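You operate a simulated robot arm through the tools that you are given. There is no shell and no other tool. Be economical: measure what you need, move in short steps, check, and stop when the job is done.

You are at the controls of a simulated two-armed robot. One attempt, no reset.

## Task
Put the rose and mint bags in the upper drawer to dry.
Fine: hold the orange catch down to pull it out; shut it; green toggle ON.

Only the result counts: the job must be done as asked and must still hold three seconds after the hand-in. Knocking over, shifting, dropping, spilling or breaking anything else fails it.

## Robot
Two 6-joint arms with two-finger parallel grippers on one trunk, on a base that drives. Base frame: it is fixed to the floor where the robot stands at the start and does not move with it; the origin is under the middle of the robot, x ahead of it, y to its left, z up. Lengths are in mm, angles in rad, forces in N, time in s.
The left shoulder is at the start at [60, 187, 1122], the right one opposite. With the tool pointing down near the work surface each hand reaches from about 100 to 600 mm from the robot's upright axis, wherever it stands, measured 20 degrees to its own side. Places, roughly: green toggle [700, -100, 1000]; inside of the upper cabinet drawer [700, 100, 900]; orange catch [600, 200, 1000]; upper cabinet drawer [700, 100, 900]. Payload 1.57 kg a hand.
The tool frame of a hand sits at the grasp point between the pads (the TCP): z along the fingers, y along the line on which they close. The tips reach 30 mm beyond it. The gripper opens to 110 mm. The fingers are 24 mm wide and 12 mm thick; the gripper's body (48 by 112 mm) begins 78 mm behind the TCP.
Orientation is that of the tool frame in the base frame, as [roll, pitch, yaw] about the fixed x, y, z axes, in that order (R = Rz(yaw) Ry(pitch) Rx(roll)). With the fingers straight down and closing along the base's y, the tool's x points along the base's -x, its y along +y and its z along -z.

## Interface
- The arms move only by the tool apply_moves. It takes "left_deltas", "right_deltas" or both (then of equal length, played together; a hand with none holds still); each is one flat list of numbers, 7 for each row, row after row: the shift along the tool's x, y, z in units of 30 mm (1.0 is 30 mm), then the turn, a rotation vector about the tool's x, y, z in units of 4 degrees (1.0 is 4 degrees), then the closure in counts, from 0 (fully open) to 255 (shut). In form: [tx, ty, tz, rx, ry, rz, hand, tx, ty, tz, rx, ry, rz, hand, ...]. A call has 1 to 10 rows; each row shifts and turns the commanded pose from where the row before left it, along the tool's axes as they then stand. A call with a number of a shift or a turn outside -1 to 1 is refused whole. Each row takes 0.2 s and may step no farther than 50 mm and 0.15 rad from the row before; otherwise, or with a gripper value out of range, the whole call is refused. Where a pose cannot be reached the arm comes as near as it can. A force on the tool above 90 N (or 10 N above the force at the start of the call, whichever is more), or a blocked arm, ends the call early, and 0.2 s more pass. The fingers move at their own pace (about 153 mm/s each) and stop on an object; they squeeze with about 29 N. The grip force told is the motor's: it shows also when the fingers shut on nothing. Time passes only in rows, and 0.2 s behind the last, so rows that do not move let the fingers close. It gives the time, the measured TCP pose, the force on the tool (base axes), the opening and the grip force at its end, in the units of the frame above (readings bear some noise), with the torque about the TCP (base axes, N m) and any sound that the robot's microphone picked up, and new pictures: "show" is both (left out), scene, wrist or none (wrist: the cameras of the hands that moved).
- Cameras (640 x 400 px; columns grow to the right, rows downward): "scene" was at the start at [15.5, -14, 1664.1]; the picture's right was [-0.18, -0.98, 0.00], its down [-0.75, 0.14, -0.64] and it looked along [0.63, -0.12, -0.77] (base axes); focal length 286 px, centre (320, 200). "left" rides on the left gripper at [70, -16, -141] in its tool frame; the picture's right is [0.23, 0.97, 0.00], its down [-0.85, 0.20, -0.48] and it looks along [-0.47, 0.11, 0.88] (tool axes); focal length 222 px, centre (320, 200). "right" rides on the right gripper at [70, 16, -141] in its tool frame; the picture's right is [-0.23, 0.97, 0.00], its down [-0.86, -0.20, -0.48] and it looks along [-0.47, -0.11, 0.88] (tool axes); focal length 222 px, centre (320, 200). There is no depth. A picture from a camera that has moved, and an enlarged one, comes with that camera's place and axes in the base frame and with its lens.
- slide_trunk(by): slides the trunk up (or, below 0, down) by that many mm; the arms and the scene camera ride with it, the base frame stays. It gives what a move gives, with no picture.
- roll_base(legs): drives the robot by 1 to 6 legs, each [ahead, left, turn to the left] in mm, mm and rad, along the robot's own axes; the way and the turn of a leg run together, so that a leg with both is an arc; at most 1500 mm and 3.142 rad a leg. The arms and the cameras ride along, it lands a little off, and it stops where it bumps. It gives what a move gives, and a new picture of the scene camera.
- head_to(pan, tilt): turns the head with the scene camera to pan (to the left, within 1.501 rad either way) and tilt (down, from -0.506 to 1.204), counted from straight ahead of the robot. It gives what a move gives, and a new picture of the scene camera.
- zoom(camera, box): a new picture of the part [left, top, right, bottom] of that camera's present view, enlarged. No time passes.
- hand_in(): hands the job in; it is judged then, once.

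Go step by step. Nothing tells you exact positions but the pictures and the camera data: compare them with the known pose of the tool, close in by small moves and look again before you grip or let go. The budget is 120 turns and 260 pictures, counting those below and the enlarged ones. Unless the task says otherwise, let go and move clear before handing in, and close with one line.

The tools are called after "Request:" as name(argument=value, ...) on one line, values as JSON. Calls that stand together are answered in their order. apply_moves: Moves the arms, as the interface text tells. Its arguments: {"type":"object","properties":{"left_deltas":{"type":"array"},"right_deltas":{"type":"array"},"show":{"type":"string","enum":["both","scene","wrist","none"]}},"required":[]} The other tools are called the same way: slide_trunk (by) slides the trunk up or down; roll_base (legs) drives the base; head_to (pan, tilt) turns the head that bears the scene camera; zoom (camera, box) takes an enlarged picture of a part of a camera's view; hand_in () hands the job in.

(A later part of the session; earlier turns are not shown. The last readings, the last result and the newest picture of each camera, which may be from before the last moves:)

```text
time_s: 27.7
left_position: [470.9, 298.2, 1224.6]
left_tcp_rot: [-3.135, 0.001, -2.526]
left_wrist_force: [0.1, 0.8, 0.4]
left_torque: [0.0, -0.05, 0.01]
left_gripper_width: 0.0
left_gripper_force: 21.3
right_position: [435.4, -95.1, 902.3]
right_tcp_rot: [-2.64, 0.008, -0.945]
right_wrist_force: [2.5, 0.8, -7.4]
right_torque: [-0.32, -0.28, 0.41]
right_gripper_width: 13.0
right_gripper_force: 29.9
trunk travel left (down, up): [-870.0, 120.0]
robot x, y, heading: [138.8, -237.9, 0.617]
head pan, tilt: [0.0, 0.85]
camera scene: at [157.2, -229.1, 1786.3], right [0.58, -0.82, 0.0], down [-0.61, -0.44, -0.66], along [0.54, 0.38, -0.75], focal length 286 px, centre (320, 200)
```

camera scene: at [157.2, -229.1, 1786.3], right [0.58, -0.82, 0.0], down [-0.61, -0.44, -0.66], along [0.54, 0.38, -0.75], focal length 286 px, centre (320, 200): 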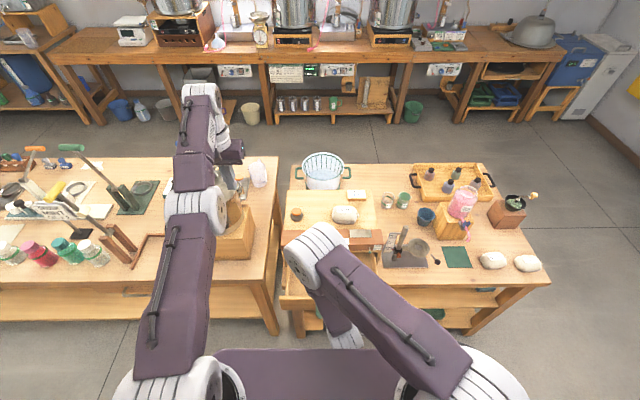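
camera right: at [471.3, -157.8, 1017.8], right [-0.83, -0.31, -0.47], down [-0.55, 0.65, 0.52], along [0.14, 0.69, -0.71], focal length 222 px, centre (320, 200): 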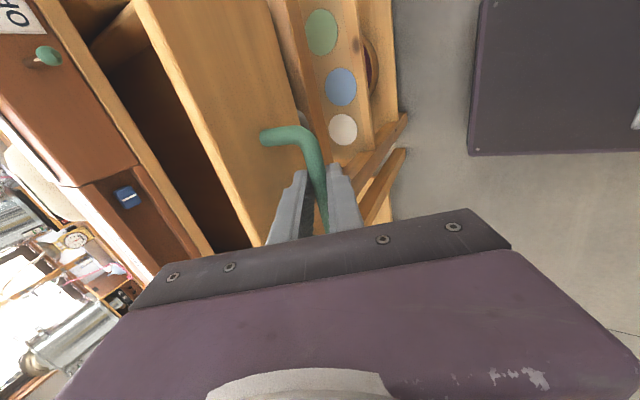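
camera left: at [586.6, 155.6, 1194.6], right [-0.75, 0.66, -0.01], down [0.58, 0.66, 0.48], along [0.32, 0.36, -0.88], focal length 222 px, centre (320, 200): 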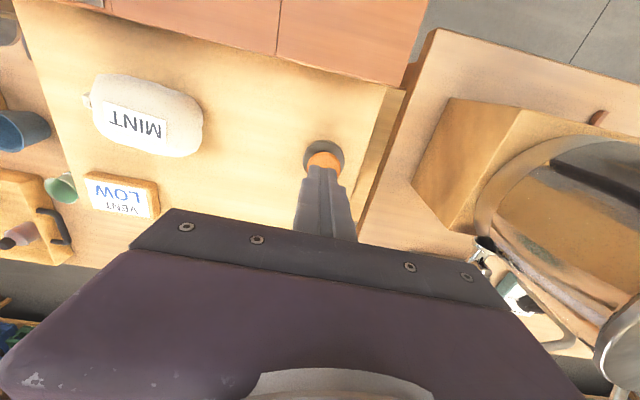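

Now ~145 mm out without resistance; a bit more.

Request:
roll_base(legs=[[-35, 0, 0]])

Request:
zoom(camera="scene", box=[270, 180, 400, 300])

Request:
zoom(camera="scene", box=[430, 180, 560, 300])

```text
time_s: 28.6
left_position: [443.5, 278.3, 1224.8]
left_tcp_rot: [-3.135, -0.002, -2.523]
left_wrist_force: [0.8, -0.9, 0.1]
left_torque: [0.0, 0.0, -0.02]
left_gripper_width: 0.0
left_gripper_force: 21.3
right_position: [408.9, -114.9, 902.5]
right_tcp_rot: [-2.636, 0.012, -0.948]
right_wrist_force: [3.9, -1.8, 6.6]
right_torque: [-0.8, -0.72, 0.17]
right_gripper_width: 13.0
right_gripper_force: 29.8
trunk travel left (down, up): [-870.0, 120.0]
robot x, y, heading: [110.6, -262.8, 0.615]
head pan, tilt: [0.0, 0.85]
camera scene: at [130.8, -248.6, 1786.5], right [0.58, -0.82, 0.0], down [-0.61, -0.44, -0.66], along [0.54, 0.38, -0.75], focal length 286 px, centre (320, 200)
```

scene: 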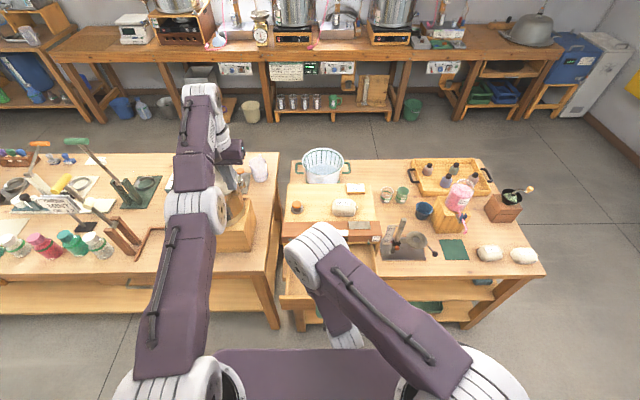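

```text
3.33 times, centred on (335, 240) of scene
camera zoom: at [130.8, -248.6, 1786.5], right [0.58, -0.82, 0.0], down [-0.61, -0.44, -0.66], along [0.54, 0.38, -0.75], focal length 952 px, centre (270, 67)
```

zoom: 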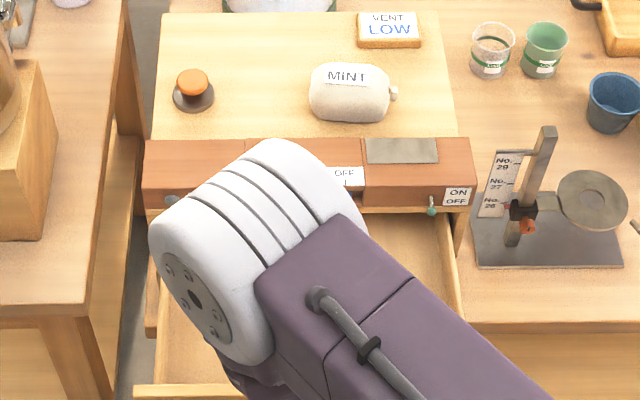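

```text
3.33 times, centred on (495, 240) of scene
camera zoom: at [130.8, -248.6, 1786.5], right [0.58, -0.82, 0.0], down [-0.61, -0.44, -0.66], along [0.54, 0.38, -0.75], focal length 952 px, centre (-263, 67)
```

zoom: 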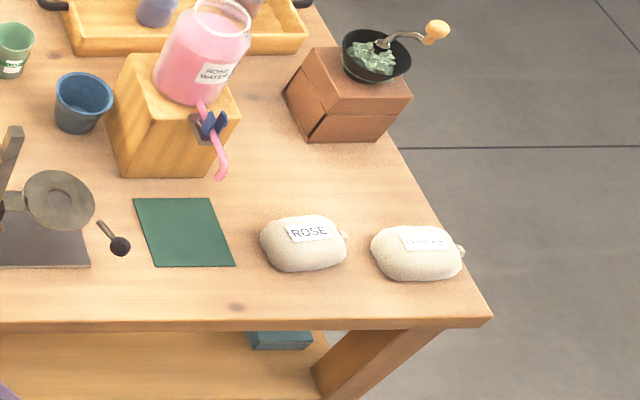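

Drawer is ~178 mm out. The ROSE bag is the left of the two on the cart's right. I release the handle and back off, then bring the right hand upright (closing fore-aft).

Request:
apply_moves(right_deltas=[0, 0, 0, 0, 0, 0, 176, 0, 0, -0.6, 0, 0, 0, 176, 0, 0, -0.9, 0, 0, 0, 176, 0, 0, -0.9, 0, 0, 0, 176, 0, -0.484, -0.875, 0, 0, 0, 150, 0, -0.484, -0.875, 0, 0, 0, 100, 0, -0.484, -0.875, 0, 0, 0, 0, 0, -0.484, -0.875, 0, 0, 0, 0], show="none")

Request:
apply_moves(right_deltas=[0, 0, 0, -0.9, 0, 0, 0, 0, 0, 0, -0.9, 0, 0, 0, 0, 0, 0, -0.9, 0, 0, 0, 0, 0, 0, -0.9, 0, 0, 0, 0, 0, 0, -0.9, 0, 0, 0, 0, 0, 0, -0.9, 0, 0, 0, 0, 0, 0, -0.9, 0, 0, 0, 0, 0, 0, -0.9, 0, 0, 0], show="both")

```text
time_s: 30.4
left_position: [440.9, 276.3, 1226.7]
left_tcp_rot: [-3.134, 0.005, -2.524]
left_wrist_force: [-0.3, 0.4, 0.0]
left_torque: [0.02, -0.03, 0.0]
left_gripper_width: 0.0
left_gripper_force: 21.5
right_position: [380.8, -99.4, 1067.5]
right_tcp_rot: [-2.636, 0.006, -0.948]
right_wrist_force: [1.1, 0.1, 0.4]
right_torque: [-0.01, -0.01, 0.04]
right_gripper_width: 109.9
right_gripper_force: 0.1
right hand out of reach, approached as far as the arm can: row 6, 7, 8
trunk travel left (down, up): [-870.0, 120.0]
robot x, y, heading: [113.4, -261.7, 0.619]
head pan, tilt: [0.0, 0.85]
```

```text
time_s: 32.2
left_position: [441.1, 276.8, 1225.3]
left_tcp_rot: [-3.136, 0.002, -2.523]
left_wrist_force: [-0.1, 0.8, -0.1]
left_torque: [-0.02, 0.03, 0.0]
left_gripper_width: 0.0
left_gripper_force: 21.2
right_position: [380.7, -93.4, 1065.1]
right_tcp_rot: [-2.965, 0.03, -0.949]
right_wrist_force: [0.1, 0.3, -0.9]
right_torque: [0.01, 0.0, -0.01]
right_gripper_width: 110.2
right_gripper_force: 0.0
right hand out of reach, approached as far as the arm can: row 6, 8
trunk travel left (down, up): [-870.0, 120.0]
robot x, y, heading: [110.3, -264.5, 0.62]
head pan, tilt: [0.0, 0.85]
camera scene: at [126.3, -250.5, 1786.0], right [0.58, -0.82, 0.0], down [-0.61, -0.44, -0.66], along [0.54, 0.38, -0.75], focal length 286 px, centre (320, 200)
camera right: at [389.4, -178.9, 1200.3], right [-0.91, -0.37, -0.16], down [-0.4, 0.75, 0.53], along [-0.07, 0.55, -0.83], focal length 222 px, centre (320, 200)
```

scene: 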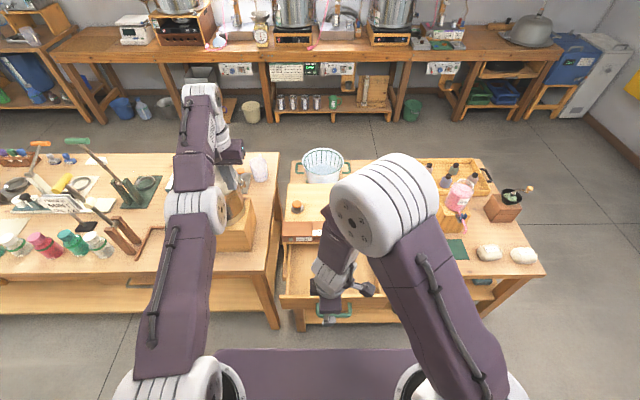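
right: 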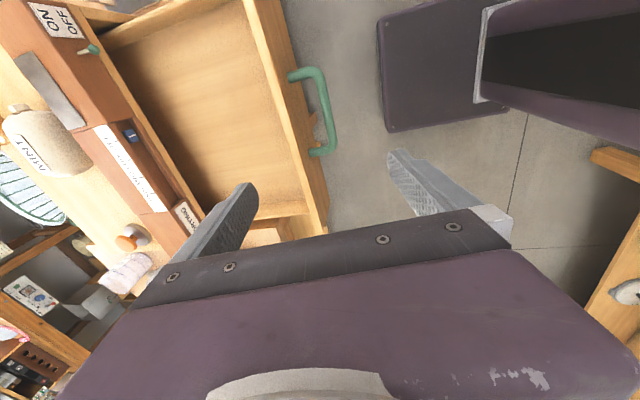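

The drawer is open and empty. I drive forward again so the right hand can reach the mint bag.

Request:
roll_base(legs=[[112, 0, 0]])

Request:
apply_moves(right_deltas=[0, -0.9, 0, 0, 0, 0, 0, 0, -0.9, 0, 0, 0, 0, 0, 0, -0.9, 0, -0.8, 0, 0, 0, 0.4, -0.9, 0, -0.8, 0, 0, 0, 0.4, -0.9, 0, -0.8, 0, 0, 0, 0.4, -0.6, -0.2, 0, 0, 0, 0, 0.4, -0.2, 0, 0, 0, 0, 0, 0.4, -0.2, 0, 0, 0, 0, 0], show="both")

```text
time_s: 33.4
left_position: [529.9, 338.5, 1226.8]
left_tcp_rot: [-3.134, 0.006, -2.526]
left_wrist_force: [0.8, -0.3, -0.2]
left_torque: [0.01, -0.01, 0.02]
left_gripper_width: 0.0
left_gripper_force: 20.9
right_position: [470.3, -31.1, 1067.6]
right_tcp_rot: [-2.961, 0.027, -0.949]
right_wrist_force: [-0.5, -0.3, -0.1]
right_torque: [0.02, 0.01, 0.0]
right_gripper_width: 109.9
right_gripper_force: 0.1
trunk travel left (down, up): [-870.0, 120.0]
robot x, y, heading: [203.2, -198.2, 0.619]
head pan, tilt: [0.0, 0.85]
camera scene: at [213.6, -188.9, 1786.1], right [0.58, -0.82, 0.0], down [-0.61, -0.43, -0.66], along [0.54, 0.38, -0.75], focal length 286 px, centre (320, 200)
```

scene: 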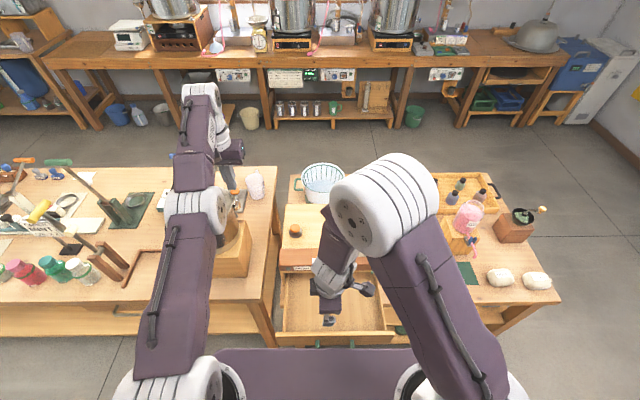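

```text
time_s: 35.2
left_position: [531.9, 340.2, 1226.0]
left_tcp_rot: [-3.135, 0.001, -2.527]
left_wrist_force: [-0.5, -0.2, 0.2]
left_torque: [0.01, -0.01, 0.0]
left_gripper_width: 0.0
left_gripper_force: 21.4
right_position: [606.9, 30.1, 1082.6]
right_tcp_rot: [-3.12, 0.126, -0.923]
right_wrist_force: [0.3, -0.2, 0.0]
right_torque: [-0.03, 0.03, 0.01]
right_gripper_width: 109.7
right_gripper_force: 0.1
right hand out of reach, approached as far as the arm can: row 2, 3, 4
trunk travel left (down, up): [-870.0, 120.0]
robot x, y, heading: [199.8, -199.0, 0.617]
head pan, tilt: [0.0, 0.85]
camera scene: at [217.9, -186.9, 1786.0], right [0.58, -0.82, 0.0], down [-0.61, -0.43, -0.66], along [0.54, 0.38, -0.75], focal length 286 px, centre (320, 200)
camera right: at [642.6, -52.4, 1214.8], right [-0.91, -0.41, 0.01], down [-0.32, 0.74, 0.59], along [-0.24, 0.53, -0.81], focal length 222 px, centre (320, 200)
```

scene: 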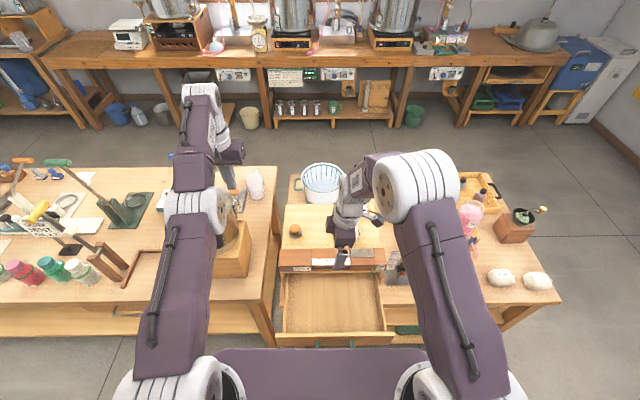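
right: 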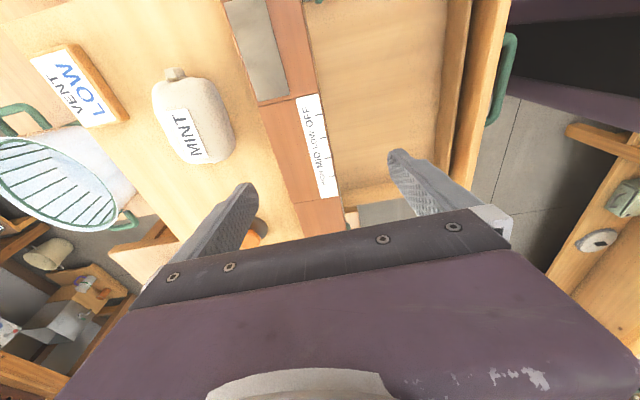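

Mint is about 120 mm further ahead and 46 mm to the right of the hand. I move over it and straighten the tool.

Request:
apply_moves(right_deltas=[0.31, -0.81, 0, -0.06, 0.36, 0.09, 0, 0.31, -0.81, 0, -0.06, 0.36, 0.09, 0, 0.31, -0.81, 0, -0.06, 0.36, 0.09, 0, 0.31, -0.81, 0, -0.06, 0.36, 0.09, 0, 0.31, -0.81, 0, -0.06, 0.36, 0.09, 0], show="wrist")

```text
time_s: 36.4
left_position: [532.4, 342.4, 1225.6]
left_tcp_rot: [-3.136, 0.001, -2.525]
left_wrist_force: [-0.4, 0.3, 0.4]
left_torque: [-0.01, 0.02, 0.01]
left_gripper_width: 0.0
left_gripper_force: 21.5
right_position: [733.9, 64.6, 1081.7]
right_tcp_rot: [3.139, -0.001, -0.957]
right_wrist_force: [1.2, 0.0, 0.4]
right_torque: [-0.05, 0.04, 0.01]
right_gripper_width: 110.1
right_gripper_force: 0.0
trunk travel left (down, up): [-870.0, 120.0]
robot x, y, heading: [203.0, -197.4, 0.619]
head pan, tilt: [0.0, 0.85]
camera right: at [760.3, -3.0, 1222.7], right [-0.93, -0.38, 0.0], down [-0.33, 0.82, 0.48], along [-0.18, 0.44, -0.88], focal length 222 px, centre (320, 200)
```

right: 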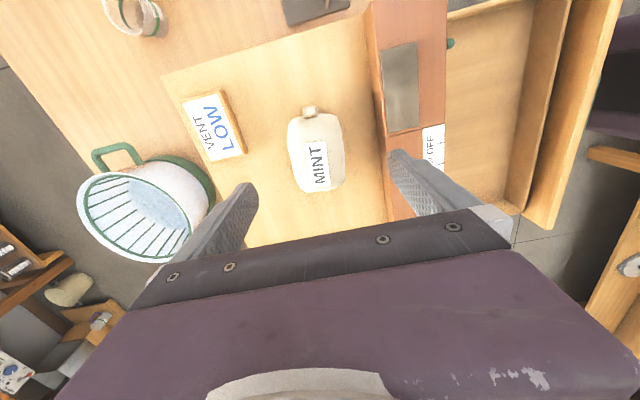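

The bag lies right under the tool, within 5 mm. I narrow the opening to 84 mm and descend.

Request:
apply_moves(right_deltas=[0, -0.1, 0, 0, 0, 0, 60, 0.05, 0, 0.9, 0, 0, 0, 60, 0, 0, 0.9, 0, 0, 0, 60, 0, 0, 0.8, 0, 0, 0, 60], show="wrist")

```text
time_s: 37.4
left_position: [531.7, 341.9, 1226.6]
left_tcp_rot: [-3.133, 0.001, -2.524]
left_wrist_force: [0.2, -0.4, 0.0]
left_torque: [-0.04, 0.01, 0.0]
left_gripper_width: 0.1
left_gripper_force: 21.3
right_position: [734.3, 64.4, 1004.8]
right_tcp_rot: [-3.14, -0.001, -0.954]
right_wrist_force: [-0.6, 0.0, 0.4]
right_torque: [0.03, -0.01, 0.0]
right_gripper_width: 84.6
right_gripper_force: 0.0
trunk travel left (down, up): [-870.0, 120.0]
robot x, y, heading: [199.8, -196.1, 0.616]
head pan, tilt: [0.0, 0.85]
camera right: at [760.0, -3.9, 1145.8], right [-0.93, -0.38, 0.0], down [-0.33, 0.81, 0.48], along [-0.18, 0.44, -0.88], focal length 222 px, centre (320, 200)
```

right: 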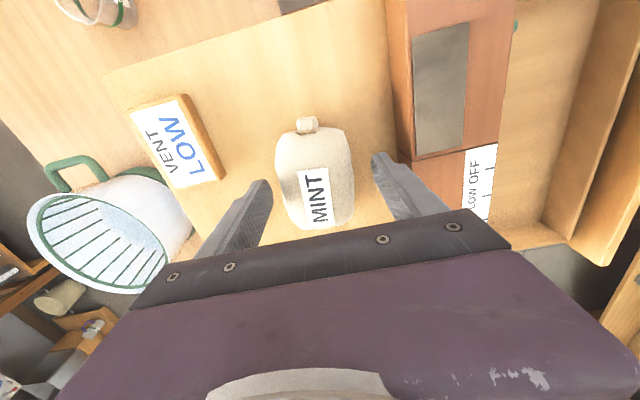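

Well centred. Down 14 mm more and close on the bag.

Request:
apply_moves(right_deltas=[0, -0.05, 0.45, 0, 0, 0, 60, 0, 0, 0, 0, 0, 0, 255, 0, 0, 0, 0, 0, 0, 255, 0, 0, 0, 0, 0, 0, 255], show="wrist")

```text
time_s: 38.4
left_position: [531.2, 340.3, 1225.4]
left_tcp_rot: [-3.133, 0.001, -2.526]
left_wrist_force: [-0.5, 0.3, -0.2]
left_torque: [-0.03, 0.03, -0.01]
left_gripper_width: 0.1
left_gripper_force: 21.8
right_position: [732.1, 62.2, 989.1]
right_tcp_rot: [-3.14, -0.002, -0.957]
right_wrist_force: [2.1, 1.2, 3.1]
right_torque: [0.04, -0.08, -0.06]
right_gripper_width: 62.7
right_gripper_force: 29.1
right hand out of reach, approached as far as the arm can: row 1
trunk travel left (down, up): [-870.0, 120.0]
robot x, y, heading: [200.2, -203.3, 0.616]
head pan, tilt: [0.0, 0.85]
camera right: at [757.8, -5.6, 1132.4], right [-0.93, -0.38, 0.0], down [-0.33, 0.81, 0.48], along [-0.18, 0.44, -0.88], focal length 222 px, centre (320, 200)
```

right: 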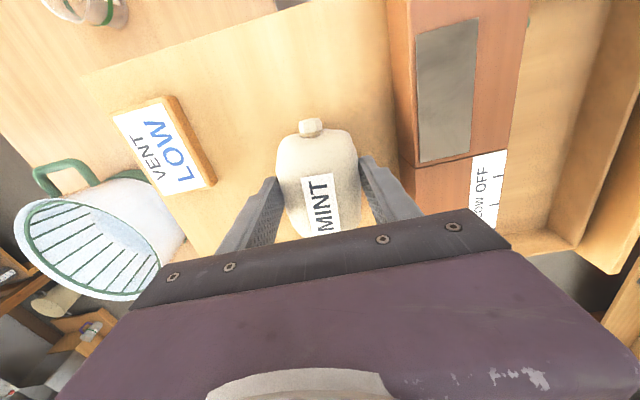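

Mint gripped at 63 mm. Lift it and carry it over the open drawer.

Request:
apply_moves(right_deltas=[0, 0, -1, 0, 0, 0, 255, 0, 0, -1, 0, 0, 0, 255, 0, 0.3, -1, 0, 0, 0, 255, -0.35, 1, 0, 0, 0, 0, 255, -0.35, 1, 0, 0, 0, 0, 255, -0.35, 1, 0, 0, 0, 0, 255, -0.35, 1, 0, 0, 0, 0, 255, -0.35, 1, 0, 0, 0, 0, 255, -0.35, 1, 0, 0, 0, 0, 255, -0.35, 1, 0, 0, 0, 0, 255], show="both")

```text
time_s: 40.6
left_position: [531.7, 342.2, 1225.4]
left_tcp_rot: [-3.134, 0.003, -2.525]
left_wrist_force: [1.3, -0.9, -0.7]
left_torque: [0.03, -0.01, 0.05]
left_gripper_width: 0.0
left_gripper_force: 21.6
right_position: [638.0, 143.3, 1071.8]
right_tcp_rot: [3.139, -0.002, -0.958]
right_wrist_force: [-0.1, -0.4, -0.5]
right_torque: [-0.01, -0.04, 0.03]
right_gripper_width: 62.2
right_gripper_force: 29.0
right hand out of reach, approached as far as the arm can: row 2, 3, 4, 5, 6, 7, 8, 9, 10
trunk travel left (down, up): [-870.0, 120.0]
robot x, y, heading: [204.6, -195.6, 0.614]
head pan, tilt: [0.0, 0.85]
camera scene: at [216.2, -185.9, 1786.0], right [0.58, -0.82, 0.0], down [-0.61, -0.43, -0.66], along [0.54, 0.38, -0.75], focal length 286 px, centre (320, 200)
camera right: at [665.2, 75.8, 1214.0], right [-0.93, -0.38, 0.0], down [-0.33, 0.82, 0.48], along [-0.18, 0.44, -0.88], focal length 222 px, centre (320, 200)
```

scene: 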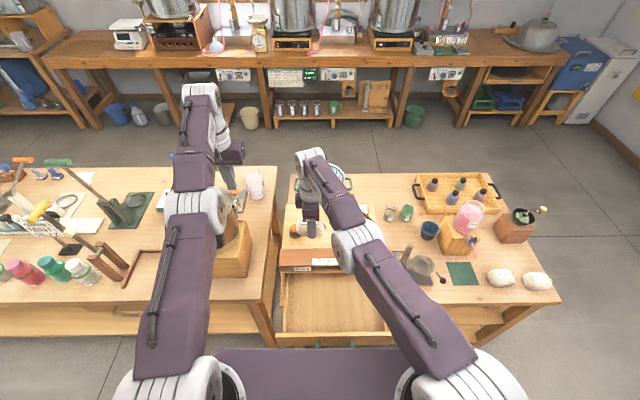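
right: 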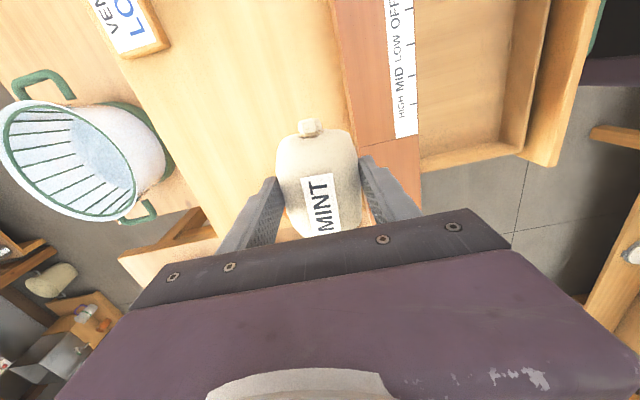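

Odd: the arm slid left at its reach limit. I now move straight back toward the robot and right.

Request:
apply_moves(right_deltas=[0.2, 0.8, 0, 0, 0, 0, 255, 0.2, 0.8, 0, 0, 0, 0, 255, 0.2, 0.8, 0, 0, 0, 0, 255], show="none")

```text
time_s: 41.4
left_position: [531.3, 340.4, 1225.2]
left_tcp_rot: [-3.135, 0.001, -2.524]
left_wrist_force: [0.6, -0.3, -0.1]
left_torque: [0.01, 0.01, 0.02]
left_gripper_width: 0.0
left_gripper_force: 21.4
right_position: [631.3, 147.3, 1069.9]
right_tcp_rot: [3.138, -0.002, -0.955]
right_wrist_force: [-0.2, 0.0, -0.1]
right_torque: [0.01, -0.03, 0.01]
right_gripper_width: 62.2
right_gripper_force: 29.3
right hand out of reach, approached as far as the arm can: row 1, 2, 3
trunk travel left (down, up): [-870.0, 120.0]
robot x, y, heading: [204.8, -192.7, 0.615]
head pan, tilt: [0.0, 0.85]
```

Seems a wrist limit; go back right first, then retreat.

Request:
apply_moves(right_deltas=[0.9, 0, 0, 0, 0, 0, 255, 0.9, 0, 0, 0, 0, 0, 255, 0.9, 0, 0, 0, 0, 0, 255, 0.9, 0, 0, 0, 0, 0, 255, 0.9, 0, 0, 0, 0, 0, 255], show="none")

```text
time_s: 42.6
left_position: [531.9, 340.1, 1226.2]
left_tcp_rot: [-3.134, 0.002, -2.525]
left_wrist_force: [-0.2, -0.3, -0.2]
left_torque: [0.0, 0.01, 0.03]
left_gripper_width: 0.1
left_gripper_force: 20.6
right_position: [738.3, 66.8, 1066.6]
right_tcp_rot: [3.137, 0.0, -0.955]
right_wrist_force: [0.3, 0.5, -1.0]
right_torque: [0.0, 0.0, 0.02]
right_gripper_width: 61.9
right_gripper_force: 28.8
right hand out of reach, approached as far as the arm can: row 1, 2, 3, 4, 5
trunk travel left (down, up): [-870.0, 120.0]
robot x, y, heading: [204.2, -196.1, 0.619]
head pan, tilt: [0.0, 0.85]
```

The limit comes from the wrist's yaw, so I turn the tool back toward its natural yaw while carrying the bag.

Request:
apply_moves(right_deltas=[0, 0, 0, 0, 0, 1, 255, 0, 0, 0, 0, 0, 1, 255, 0, 0, 0, 0, 0, 1, 255, 0, 0, 0, 0, 0, 1, 255, 0, 0, 0, 0, 0, 1, 255, 0, 0, 0, 0, 0, 1, 255, 0, 0, 0, 0, 0, 1, 255, 0, 0, 0, 0, 0, 1, 255, 0, 0, 0, 0, 0, 1, 255, 0, 0, 0, 0, 0, 1, 255], show="none")

Request:
apply_moves(right_deltas=[0, 0, 0, 0, 0, 1, 255, 0, 0, 0, 0, 0, 1, 255, 0, 0, 0, 0, 0, 1, 255, 0, 0, 0, 0, 0, 1, 255, 0, 0, 0, 0, 0, 1, 255, 0, 0, 0, 0, 0, 1, 255, 0, 0, 0, 0, 0, 1, 255, 0, 0, 0, 0, 0, 1, 255, 0, 0, 0, 0, 0, 1, 255, 0, 0, 0, 0, 0, 1, 255], show="wrist")

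```text
time_s: 44.8
left_position: [532.1, 340.8, 1225.6]
left_tcp_rot: [-3.135, 0.002, -2.526]
left_wrist_force: [-0.5, 0.0, 1.3]
left_torque: [-0.03, 0.01, -0.01]
left_gripper_width: 0.0
left_gripper_force: 21.1
right_position: [734.0, 69.5, 1068.1]
right_tcp_rot: [3.14, -0.002, -1.655]
right_wrist_force: [0.1, 0.3, -1.5]
right_torque: [0.0, -0.01, -0.02]
right_gripper_width: 61.8
right_gripper_force: 28.8
trunk travel left (down, up): [-870.0, 120.0]
robot x, y, heading: [200.0, -197.1, 0.618]
head pan, tilt: [0.0, 0.85]
```

```text
time_s: 47.0
left_position: [531.5, 341.7, 1225.0]
left_tcp_rot: [-3.134, 0.002, -2.525]
left_wrist_force: [0.4, 0.1, -0.8]
left_torque: [-0.02, 0.0, 0.02]
left_gripper_width: 0.1
left_gripper_force: 21.2
right_position: [735.3, 68.8, 1068.9]
right_tcp_rot: [3.142, -0.005, -2.353]
right_wrist_force: [0.0, 0.1, -0.4]
right_torque: [0.04, -0.01, 0.03]
right_gripper_width: 61.4
right_gripper_force: 29.2
trunk travel left (down, up): [-870.0, 120.0]
robot x, y, heading: [204.5, -195.6, 0.617]
head pan, tilt: [0.0, 0.85]
camera right: at [673.5, 29.6, 1209.8], right [-0.53, 0.85, 0.0], down [0.75, 0.47, 0.48], along [0.4, 0.25, -0.88], focal length 222 px, centre (320, 200)
```

right: 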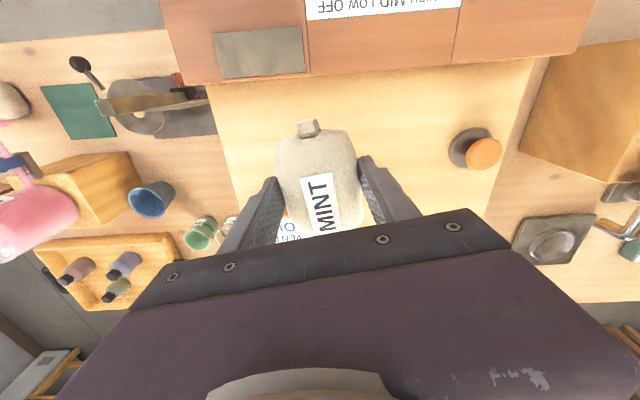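

Now finish the yaw and carry the bag back over the drawer.

Request:
apply_moves(right_deltas=[0, 0, 0, 0, 0, 1, 255, 0, 0, 0, 0, 0, 1, 255, 0, 0, 0, 0, 0, 0.4, 255, 1, 0.3, 0, 0, 0, 0, 255, 1, 0.4, 0, 0, 0, 0, 255, 1, 0.4, 0, 0, 0, 0, 255, 1, 0.4, 0, 0, 0, 0, 255, 1, 0.4, 0, 0, 0, 0, 255, 1, 0.4, 0, 0, 0, 0, 255, 1, 0.4, 0, 0, 0, 0, 255], show="both")

```text
time_s: 49.2
left_position: [530.5, 340.7, 1226.0]
left_tcp_rot: [-3.135, 0.002, -2.526]
left_wrist_force: [0.6, -0.7, -0.4]
left_torque: [-0.04, -0.01, 0.02]
left_gripper_width: 0.0
left_gripper_force: 21.5
right_position: [619.7, 154.3, 1056.7]
right_tcp_rot: [-3.14, -0.003, -2.521]
right_wrist_force: [-0.4, 0.4, -1.0]
right_torque: [0.0, -0.01, 0.01]
right_gripper_width: 61.0
right_gripper_force: 28.9
right hand out of reach, approached as far as the arm can: row 4, 5, 6, 7, 8, 9, 10
trunk travel left (down, up): [-870.0, 120.0]
robot x, y, heading: [204.0, -197.3, 0.617]
head pan, tilt: [0.0, 0.85]
camera scene: at [215.9, -185.7, 1786.0], right [0.58, -0.82, 0.0], down [-0.61, -0.44, -0.66], along [0.54, 0.38, -0.75], focal length 286 px, centre (320, 200)
camera right: at [553.0, 124.8, 1199.0], right [-0.38, 0.92, 0.0], down [0.81, 0.34, 0.48], along [0.44, 0.18, -0.88], focal length 222 px, centre (320, 200)
```

scene: 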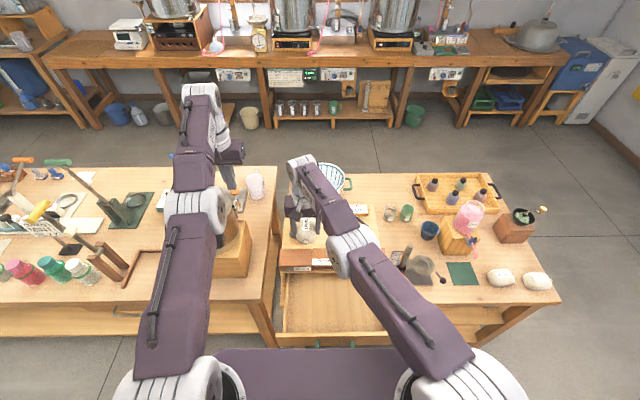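
right: 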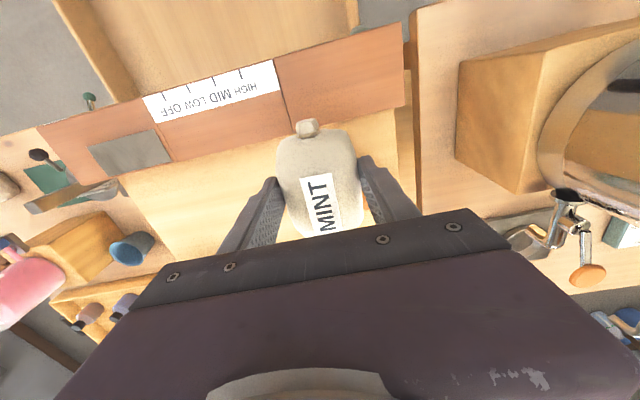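

The right arm is stretched straight and sits stuck on its reach circle. I test whether the left arm (also stretched) can draw back.

Request:
apply_moves(left_deltas=[1, 0, 0, 0, 0, 0, 255, 1, 0, 0, 0, 0, 0, 255, 1, 0, 0, 0, 0, 0, 255], right_deltas=[0.5, 0.9, 0.5, 0, 0, 0, 255, 0.5, 0.9, 0.5, 0, 0, 0, 255, 0.5, 0.9, 0.5, 0, 0, 0, 255], show="none")

```text
time_s: 50.0
left_position: [530.0, 334.5, 1229.5]
left_tcp_rot: [-3.137, 0.007, -2.526]
left_wrist_force: [0.5, 0.5, 0.3]
left_torque: [0.01, 0.0, 0.0]
left_gripper_width: 0.0
left_gripper_force: 21.5
left hand out of reach, approached as far as the arm can: row 1, 2, 3
right_position: [534.3, 185.4, 1016.8]
right_tcp_rot: [3.138, 0.004, -2.52]
right_wrist_force: [7.9, -7.7, 38.2]
right_torque: [-0.27, -0.48, 0.05]
right_gripper_width: 61.5
right_gripper_force: 29.7
trunk travel left (down, up): [-870.0, 120.0]
robot x, y, heading: [199.2, -197.5, 0.618]
head pan, tilt: [0.0, 0.85]
```

Unstuck, but the bag is touching the header top. Raise right away.

Request:
apply_moves(right_deltas=[0, 0, -1, 0, 0, 0, 255, 0, 0, -0.8, 0, 0, 0, 255], show="both")

```text
time_s: 50.6
left_position: [530.6, 339.0, 1228.0]
left_tcp_rot: [-3.134, 0.002, -2.525]
left_wrist_force: [0.5, 0.1, 0.1]
left_torque: [0.04, -0.01, 0.02]
left_gripper_width: 0.1
left_gripper_force: 21.1
right_position: [534.3, 189.7, 1065.9]
right_tcp_rot: [-3.14, -0.001, -2.518]
right_wrist_force: [0.0, -0.1, -0.6]
right_torque: [0.04, 0.0, -0.01]
right_gripper_width: 61.7
right_gripper_force: 29.3
trunk travel left (down, up): [-870.0, 120.0]
robot x, y, heading: [200.7, -200.4, 0.623]
head pan, tilt: [0.0, 0.85]
camera scene: at [215.0, -189.7, 1785.8], right [0.58, -0.82, 0.0], down [-0.61, -0.43, -0.66], along [0.54, 0.38, -0.75], focal length 286 px, centre (320, 200)
camera right: at [468.1, 160.4, 1208.4], right [-0.38, 0.92, 0.0], down [0.81, 0.34, 0.48], along [0.44, 0.18, -0.88], focal length 222 px, centre (320, 200)
```

scene: 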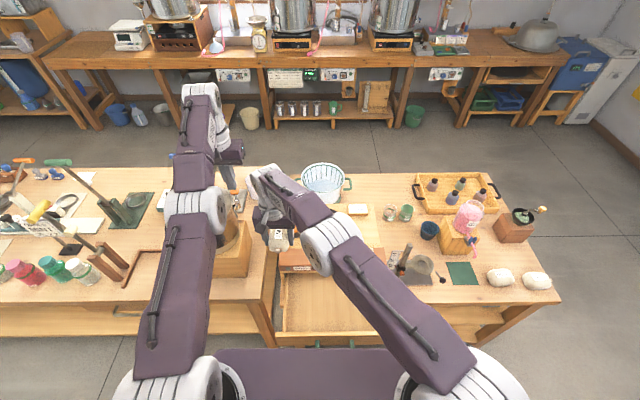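
right: 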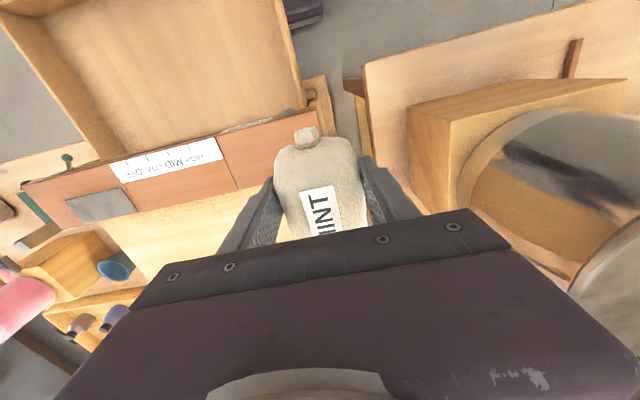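

Clear. Now carry back and right to over the drawer.

Request:
apply_moves(right_deltas=[0.9, -0.7, 0, 0, 0, 0, 255, 0.9, -0.9, 0, 0, 0, 0, 255, 0.9, -0.9, 0, 0, 0, 0, 255, 0.9, -0.9, 0, 0, 0, 0, 255, 0.9, -0.9, 0, 0, 0, 0, 255], show="both")

```text
time_s: 51.8
left_position: [531.9, 338.4, 1226.0]
left_tcp_rot: [-3.136, 0.003, -2.524]
left_wrist_force: [0.2, -0.8, 0.4]
left_torque: [0.06, -0.03, -0.01]
left_gripper_width: 0.0
left_gripper_force: 21.3
right_position: [500.7, 11.0, 1066.6]
right_tcp_rot: [3.139, -0.002, -2.519]
right_wrist_force: [0.6, 0.7, -0.6]
right_torque: [0.01, 0.0, 0.02]
right_gripper_width: 61.5
right_gripper_force: 29.2
trunk travel left (down, up): [-870.0, 120.0]
robot x, y, heading: [201.4, -197.6, 0.615]
head pan, tilt: [0.0, 0.85]
camera scene: at [216.3, -188.8, 1786.0], right [0.58, -0.82, 0.0], down [-0.61, -0.43, -0.66], along [0.54, 0.38, -0.75], focal length 286 px, centre (320, 200)
camera right: at [434.8, -19.2, 1208.0], right [-0.38, 0.92, 0.0], down [0.81, 0.34, 0.48], along [0.44, 0.18, -0.88], focal length 222 px, centre (320, 200)
```

scene: 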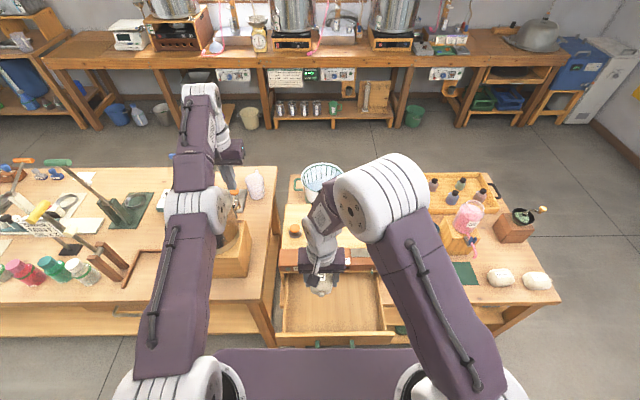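
right: 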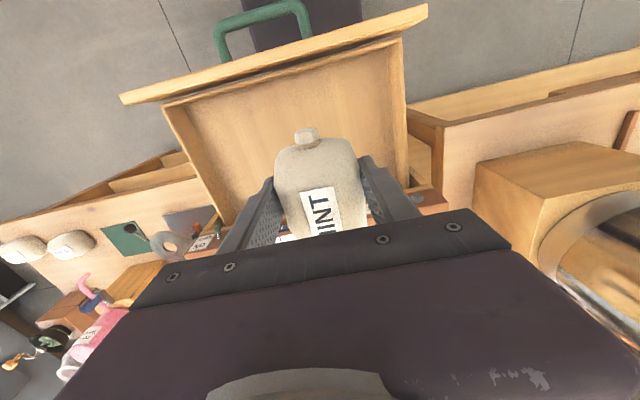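

Over the drawer. Shift 10 mm back and 15 mm left, and lower the bag.

Request:
apply_moves(right_deltas=[0.35, 0.5, 0.9, 0, 0, 0, 255, 0, 0, 1, 0, 0, 0, 255, 0, 0, 1, 0, 0, 0, 255, 0, 0, 1, 0, 0, 0, 255, 0, 0, 1, 0, 0, 0, 255], show="wrist")

```text
time_s: 53.0
left_position: [532.6, 340.5, 1225.1]
left_tcp_rot: [-3.134, 0.002, -2.526]
left_wrist_force: [0.1, 0.5, 0.4]
left_torque: [0.02, 0.0, 0.02]
left_gripper_width: 0.0
left_gripper_force: 21.9
right_position: [485.3, 16.3, 917.3]
right_tcp_rot: [-3.141, -0.001, -2.516]
right_wrist_force: [-0.7, 0.1, -1.3]
right_torque: [0.0, 0.05, -0.04]
right_gripper_width: 61.6
right_gripper_force: 28.7
trunk travel left (down, up): [-870.0, 120.0]
robot x, y, heading: [200.6, -195.3, 0.621]
head pan, tilt: [0.0, 0.85]
camera right: at [418.9, -12.3, 1059.6], right [-0.38, 0.92, 0.0], down [0.81, 0.34, 0.48], along [0.44, 0.18, -0.88], focal length 222 px, centre (320, 200)
```

right: 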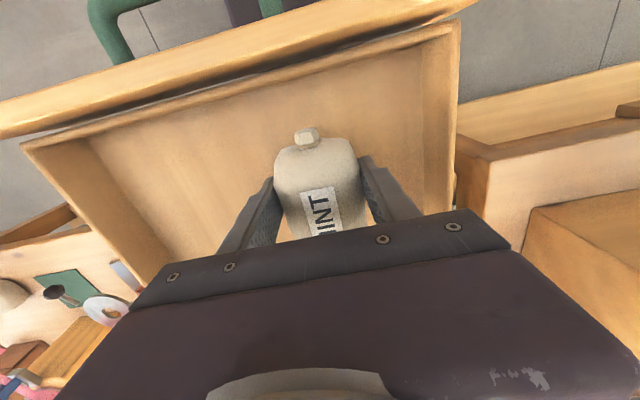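

Inside the drawer; lower gently to the floor.

Request:
apply_moves(right_deltas=[0, 0, 0.3, 0, 0, 0, 255, 0, 0, 0.3, 0, 0, 0, 255, 0, 0, 0.3, 0, 0, 0, 255], show="none")

```text
time_s: 53.8
left_position: [533.0, 341.1, 1225.7]
left_tcp_rot: [-3.134, 0.002, -2.527]
left_wrist_force: [0.0, -0.9, 0.3]
left_torque: [0.03, -0.01, 0.0]
left_gripper_width: 0.0
left_gripper_force: 21.0
right_position: [484.7, 15.1, 890.4]
right_tcp_rot: [3.141, -0.001, -2.521]
right_wrist_force: [-0.3, -0.1, -0.3]
right_torque: [0.01, 0.04, -0.01]
right_gripper_width: 61.5
right_gripper_force: 28.5
trunk travel left (down, up): [-870.0, 120.0]
robot x, y, heading: [200.8, -196.9, 0.618]
head pan, tilt: [0.0, 0.85]
```

Request:
apply_moves(right_deltas=[0, 0, 0.15, 0, 0, 0, 255, 0, 0, 0.15, 0, 0, 0, 255], show="none")

```text
time_s: 54.4
left_position: [526.6, 335.5, 1231.1]
left_tcp_rot: [-3.135, 0.006, -2.526]
left_wrist_force: [-0.4, -0.1, 0.5]
left_torque: [-0.02, -0.03, 0.03]
left_gripper_width: 0.1
left_gripper_force: 21.0
right_position: [484.3, 14.7, 886.9]
right_tcp_rot: [3.141, 0.007, -2.521]
right_wrist_force: [7.5, -7.0, 75.8]
right_torque: [-1.94, -0.33, 0.11]
right_gripper_width: 61.7
right_gripper_force: 29.1
trunk travel left (down, up): [-870.0, 120.0]
robot x, y, heading: [202.1, -198.7, 0.617]
head pan, tilt: [0.0, 0.85]
```

The bag is on the drawer floor. Ease off 4 mm and let go, then rise.

Request:
apply_moves(right_deltas=[0, 0, -0.15, 0, 0, 0, 255, 0, 0, 0, 0, 0, 0, 60, 0, 0, 0, 0, 0, 0, 60, 0, 0, -0.6, 0, 0, 0, 60, 0, 0, -1, 0, 0, 0, 60, 0, 0, -1, 0, 0, 0, 60, 0, 0, -1, 0, 0, 0, 60, 0, 0, -1, 0, 0, 0, 60, 0, 0, -1, 0, 0, 0, 60], show="both")

```text
time_s: 56.4
left_position: [530.0, 340.7, 1227.0]
left_tcp_rot: [-3.133, 0.003, -2.526]
left_wrist_force: [-0.2, -0.8, -0.6]
left_torque: [-0.02, 0.0, 0.03]
left_gripper_width: 0.0
left_gripper_force: 21.4
right_position: [486.7, 15.9, 1055.5]
right_tcp_rot: [-3.141, 0.001, -2.517]
right_wrist_force: [1.2, -1.1, 0.1]
right_torque: [0.02, 0.02, -0.03]
right_gripper_width: 83.8
right_gripper_force: 0.0
trunk travel left (down, up): [-870.0, 120.0]
robot x, y, heading: [199.0, -198.2, 0.621]
head pan, tilt: [0.0, 0.85]
camera scene: at [216.2, -186.9, 1786.0], right [0.58, -0.82, 0.0], down [-0.61, -0.43, -0.66], along [0.54, 0.38, -0.75], focal length 286 px, centre (320, 200)
camera right: at [419.9, -13.1, 1196.9], right [-0.38, 0.92, 0.0], down [0.81, 0.34, 0.48], along [0.44, 0.18, -0.88], focal length 222 px, centre (320, 200)
```

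scene: 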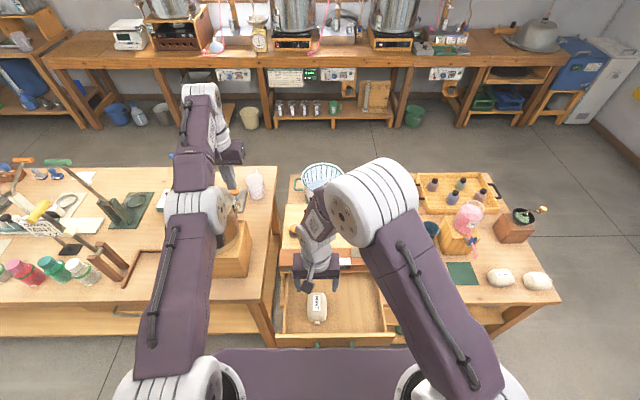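
right: 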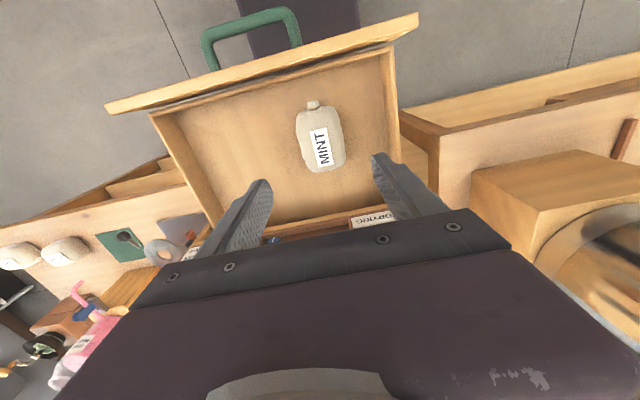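

Mint is in the drawer. Next the rose bag: I back off slightly and drive to the right.

Request:
roll_base(legs=[[-60, 0, 0], [0, -490, 0]])

```text
time_s: 59.9
left_position: [769.6, -97.7, 1225.9]
left_tcp_rot: [-3.132, 0.001, -2.523]
left_wrist_force: [0.4, 0.1, 0.5]
left_torque: [-0.03, -0.02, 0.0]
left_gripper_width: 0.0
left_gripper_force: 21.2
right_position: [726.1, -421.9, 1054.2]
right_tcp_rot: [3.141, -0.001, -2.517]
right_wrist_force: [-0.3, 0.3, -0.3]
right_torque: [-0.01, -0.01, 0.01]
right_gripper_width: 84.3
right_gripper_force: 0.1
trunk travel left (down, up): [-870.0, 120.0]
robot x, y, heading: [444.3, -635.4, 0.617]
head pan, tilt: [0.0, 0.85]
camera scene: at [456.5, -624.5, 1786.0], right [0.58, -0.81, 0.0], down [-0.61, -0.44, -0.66], along [0.54, 0.38, -0.75], focal length 286 px, centre (320, 200)
```

scene: 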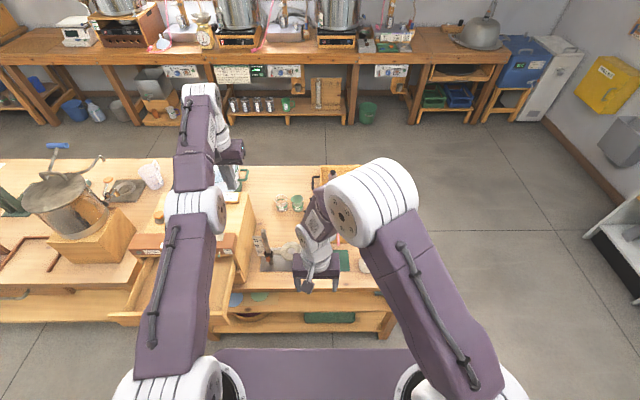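

I slide the right hand over toward the rose bag, then turn it so that it closes fore-aft.

Request:
apply_moves(right_deltas=[-0.5, -1, 0, 0, 0, 0, 0, -0.5, -1, 0, 0, 0, 0, 0, -0.5, -1, 0, 0, 0, 0, 0, -0.5, -1, 0, 0, 0, 0, 0, -0.5, -1, 0, 0, 0, 0, 0, -0.5, -1, 0, 0, 0, 0, 0, 0, 0, 0, 0, 0, -1, 0, 0, 0, 0, 0, 0, -1, 0, 0, 0, 0, 0, 0, -1, 0, 0, 0, 0, 0, 0, -1, 0], show="none")

Request:
apply_moves(right_deltas=[0, 0, 0, 0, 0, -1, 0, 0, 0, 0, 0, 0, -1, 0, 0, 0, 0, 0, 0, -1, 0, 0, 0, 0, 0, 0, -1, 0, 0, 0, 0, 0, 0, -1, 0, 0, 0, 0, 0, 0, -1, 0, 0, 0, 0, 0, 0, -1, 0, 0, 0, 0, 0, 0, -1, 0, 0, 0, 0, 0, 0, -1, 0, 0, 0, 0, 0, 0, -1, 0], show="both")

```text
time_s: 62.1
left_position: [771.6, -97.4, 1225.3]
left_tcp_rot: [-3.135, 0.001, -2.524]
left_wrist_force: [-0.8, 0.8, 0.7]
left_torque: [0.0, 0.02, 0.0]
left_gripper_width: 0.0
left_gripper_force: 20.8
right_position: [905.2, -516.4, 1053.5]
right_tcp_rot: [-3.141, -0.003, -2.234]
right_wrist_force: [0.5, -0.8, 0.2]
right_torque: [0.0, -0.02, 0.0]
right_gripper_width: 110.1
right_gripper_force: 0.1
trunk travel left (down, up): [-870.0, 120.0]
robot x, y, heading: [442.3, -635.4, 0.619]
head pan, tilt: [0.0, 0.85]
```

```text
time_s: 64.3
left_position: [769.9, -98.0, 1226.5]
left_tcp_rot: [-3.136, 0.003, -2.522]
left_wrist_force: [-0.5, 0.1, 0.3]
left_torque: [0.04, 0.02, 0.01]
left_gripper_width: 0.1
left_gripper_force: 21.3
right_position: [905.6, -516.0, 1054.9]
right_tcp_rot: [-3.141, -0.003, -1.538]
right_wrist_force: [-0.3, -0.3, 0.4]
right_torque: [-0.01, 0.02, 0.02]
right_gripper_width: 109.8
right_gripper_force: 0.0
trunk travel left (down, up): [-870.0, 120.0]
robot x, y, heading: [442.4, -635.6, 0.617]
head pan, tilt: [0.0, 0.85]
camera scene: at [457.5, -626.4, 1786.0], right [0.58, -0.81, 0.0], down [-0.61, -0.44, -0.66], along [0.54, 0.38, -0.75], focal length 286 px, centre (320, 200)
camera right: at [890.6, -588.2, 1196.4], right [-0.98, 0.19, 0.0], down [0.17, 0.86, 0.48], along [0.09, 0.47, -0.88], focal length 222 px, centre (320, 200)
```

scene: 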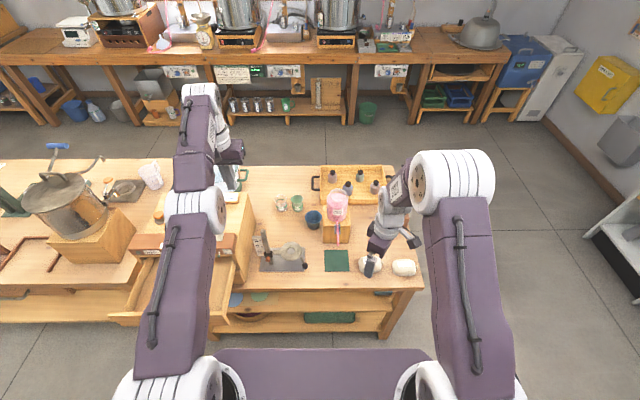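
right: 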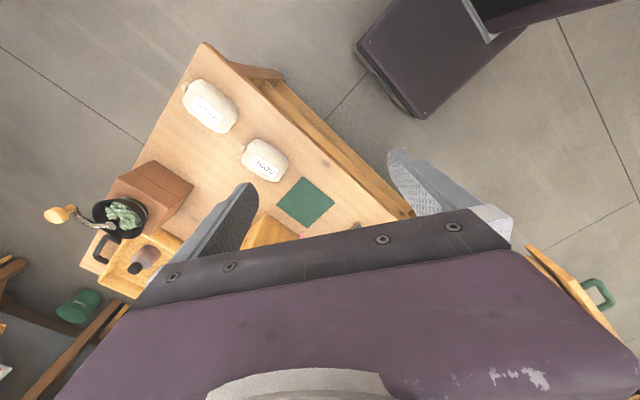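

Rose bag is near (1023, −471, 772). I drive 90 mm forward and finish turning the hand.

Request:
roll_base(legs=[[90, 0, 0]])

Request:
apply_moves(right_deltas=[0, 0, 0.5, 0, 0, -0.92, 0, 0, 0, 0.5, 0, 0, -0.92, 0, 0, 0, 0.5, 0, 0, -0.92, 0, 0, 0, 0.5, 0, 0, -0.92, 0, 0, 0, 0.5, 0, 0, -0.92, 0, 0, 0, 0.5, 0, 0, -0.92, 0, 0, 0, 0.5, 0, 0, -0.92, 0, 0, 0, 0.5, 0, 0, -0.92, 0, 0, 0, 0.5, 0, 0, -0.92, 0, 0, 0, 0.5, 0, 0, -0.92, 0], show="wrist")

```text
time_s: 65.4
left_position: [839.0, -49.5, 1229.0]
left_tcp_rot: [-3.137, 0.006, -2.524]
left_wrist_force: [-0.8, 0.3, -0.2]
left_torque: [0.02, -0.03, 0.02]
left_gripper_width: 0.1
left_gripper_force: 21.1
right_position: [974.4, -466.8, 1056.2]
right_tcp_rot: [-3.139, 0.001, -1.539]
right_wrist_force: [-0.7, -1.1, 0.8]
right_torque: [0.01, -0.03, -0.01]
right_gripper_width: 110.0
right_gripper_force: 0.1
trunk travel left (down, up): [-870.0, 120.0]
robot x, y, heading: [512.4, -583.7, 0.623]
head pan, tilt: [0.0, 0.85]
camera scene: at [523.8, -579.2, 1786.1], right [0.58, -0.81, 0.0], down [-0.61, -0.43, -0.66], along [0.54, 0.38, -0.75], focal length 286 px, centre (320, 200)
```

scene: 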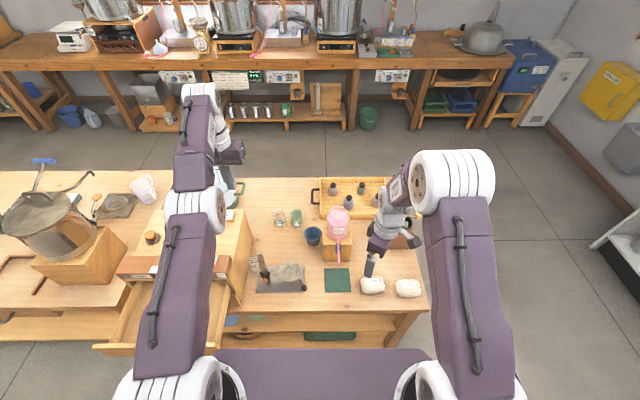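

```text
time_s: 67.6
left_position: [843.3, -48.2, 1225.4]
left_tcp_rot: [-3.134, 0.002, -2.523]
left_wrist_force: [-0.3, -0.6, -0.3]
left_torque: [0.01, 0.0, -0.02]
left_gripper_width: 0.0
left_gripper_force: 20.9
right_position: [977.1, -464.0, 905.3]
right_tcp_rot: [3.141, -0.001, -0.897]
right_wrist_force: [0.5, -0.2, -0.6]
right_torque: [0.0, 0.02, 0.0]
right_gripper_width: 109.7
right_gripper_force: 0.1
trunk travel left (down, up): [-870.0, 120.0]
robot x, y, heading: [515.2, -586.2, 0.617]
head pan, tilt: [0.0, 0.85]
camera right: at [1008.0, -531.6, 1046.3], right [-0.9, -0.43, 0.0], down [-0.38, 0.79, 0.48], along [-0.21, 0.43, -0.88], focal length 222 px, centre (320, 200)
```

right: 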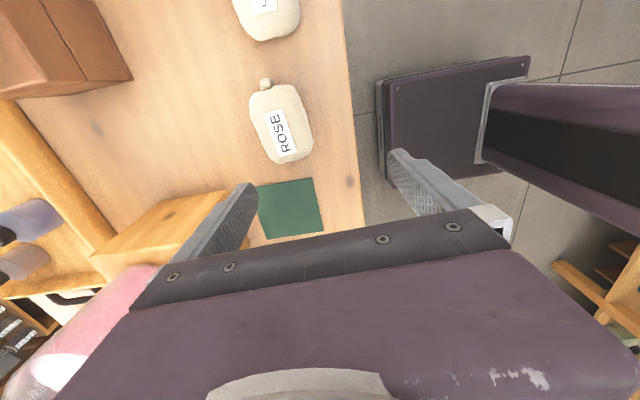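

Rose is ~51 mm off; I move above it and turn slightly to match its long side.

Request:
apply_moves(right_deltas=[0.62, -0.61, 0, 0, 0, 0, 0, 0.62, -0.61, 0, 0, 0, 0, 0, 0, 0, 0, 0, 0, -0.9, 30, 0, 0, 0, 0, 0, -0.9, 50], show="wrist")

```text
time_s: 68.6
left_position: [842.6, -47.4, 1226.2]
left_tcp_rot: [-3.135, 0.001, -2.524]
left_wrist_force: [0.8, -0.5, -0.5]
left_torque: [-0.01, 0.0, -0.01]
left_gripper_width: 0.1
left_gripper_force: 21.2
right_position: [1028.7, -472.0, 905.9]
right_tcp_rot: [3.14, 0.0, -0.769]
right_wrist_force: [0.1, 1.3, -0.4]
right_torque: [0.0, 0.02, -0.02]
right_gripper_width: 88.4
right_gripper_force: 0.1
trunk travel left (down, up): [-870.0, 120.0]
robot x, y, heading: [516.7, -588.1, 0.624]
head pan, tilt: [0.0, 0.85]
camera right: at [1067.2, -534.5, 1046.2], right [-0.84, -0.54, 0.0], down [-0.47, 0.74, 0.48], along [-0.26, 0.4, -0.88], focal length 222 px, centre (320, 200)
```

right: 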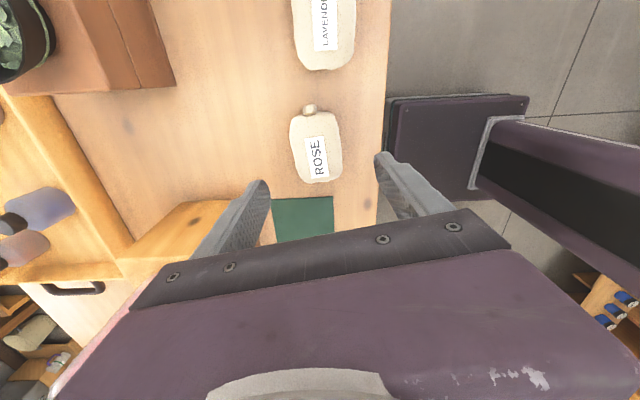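

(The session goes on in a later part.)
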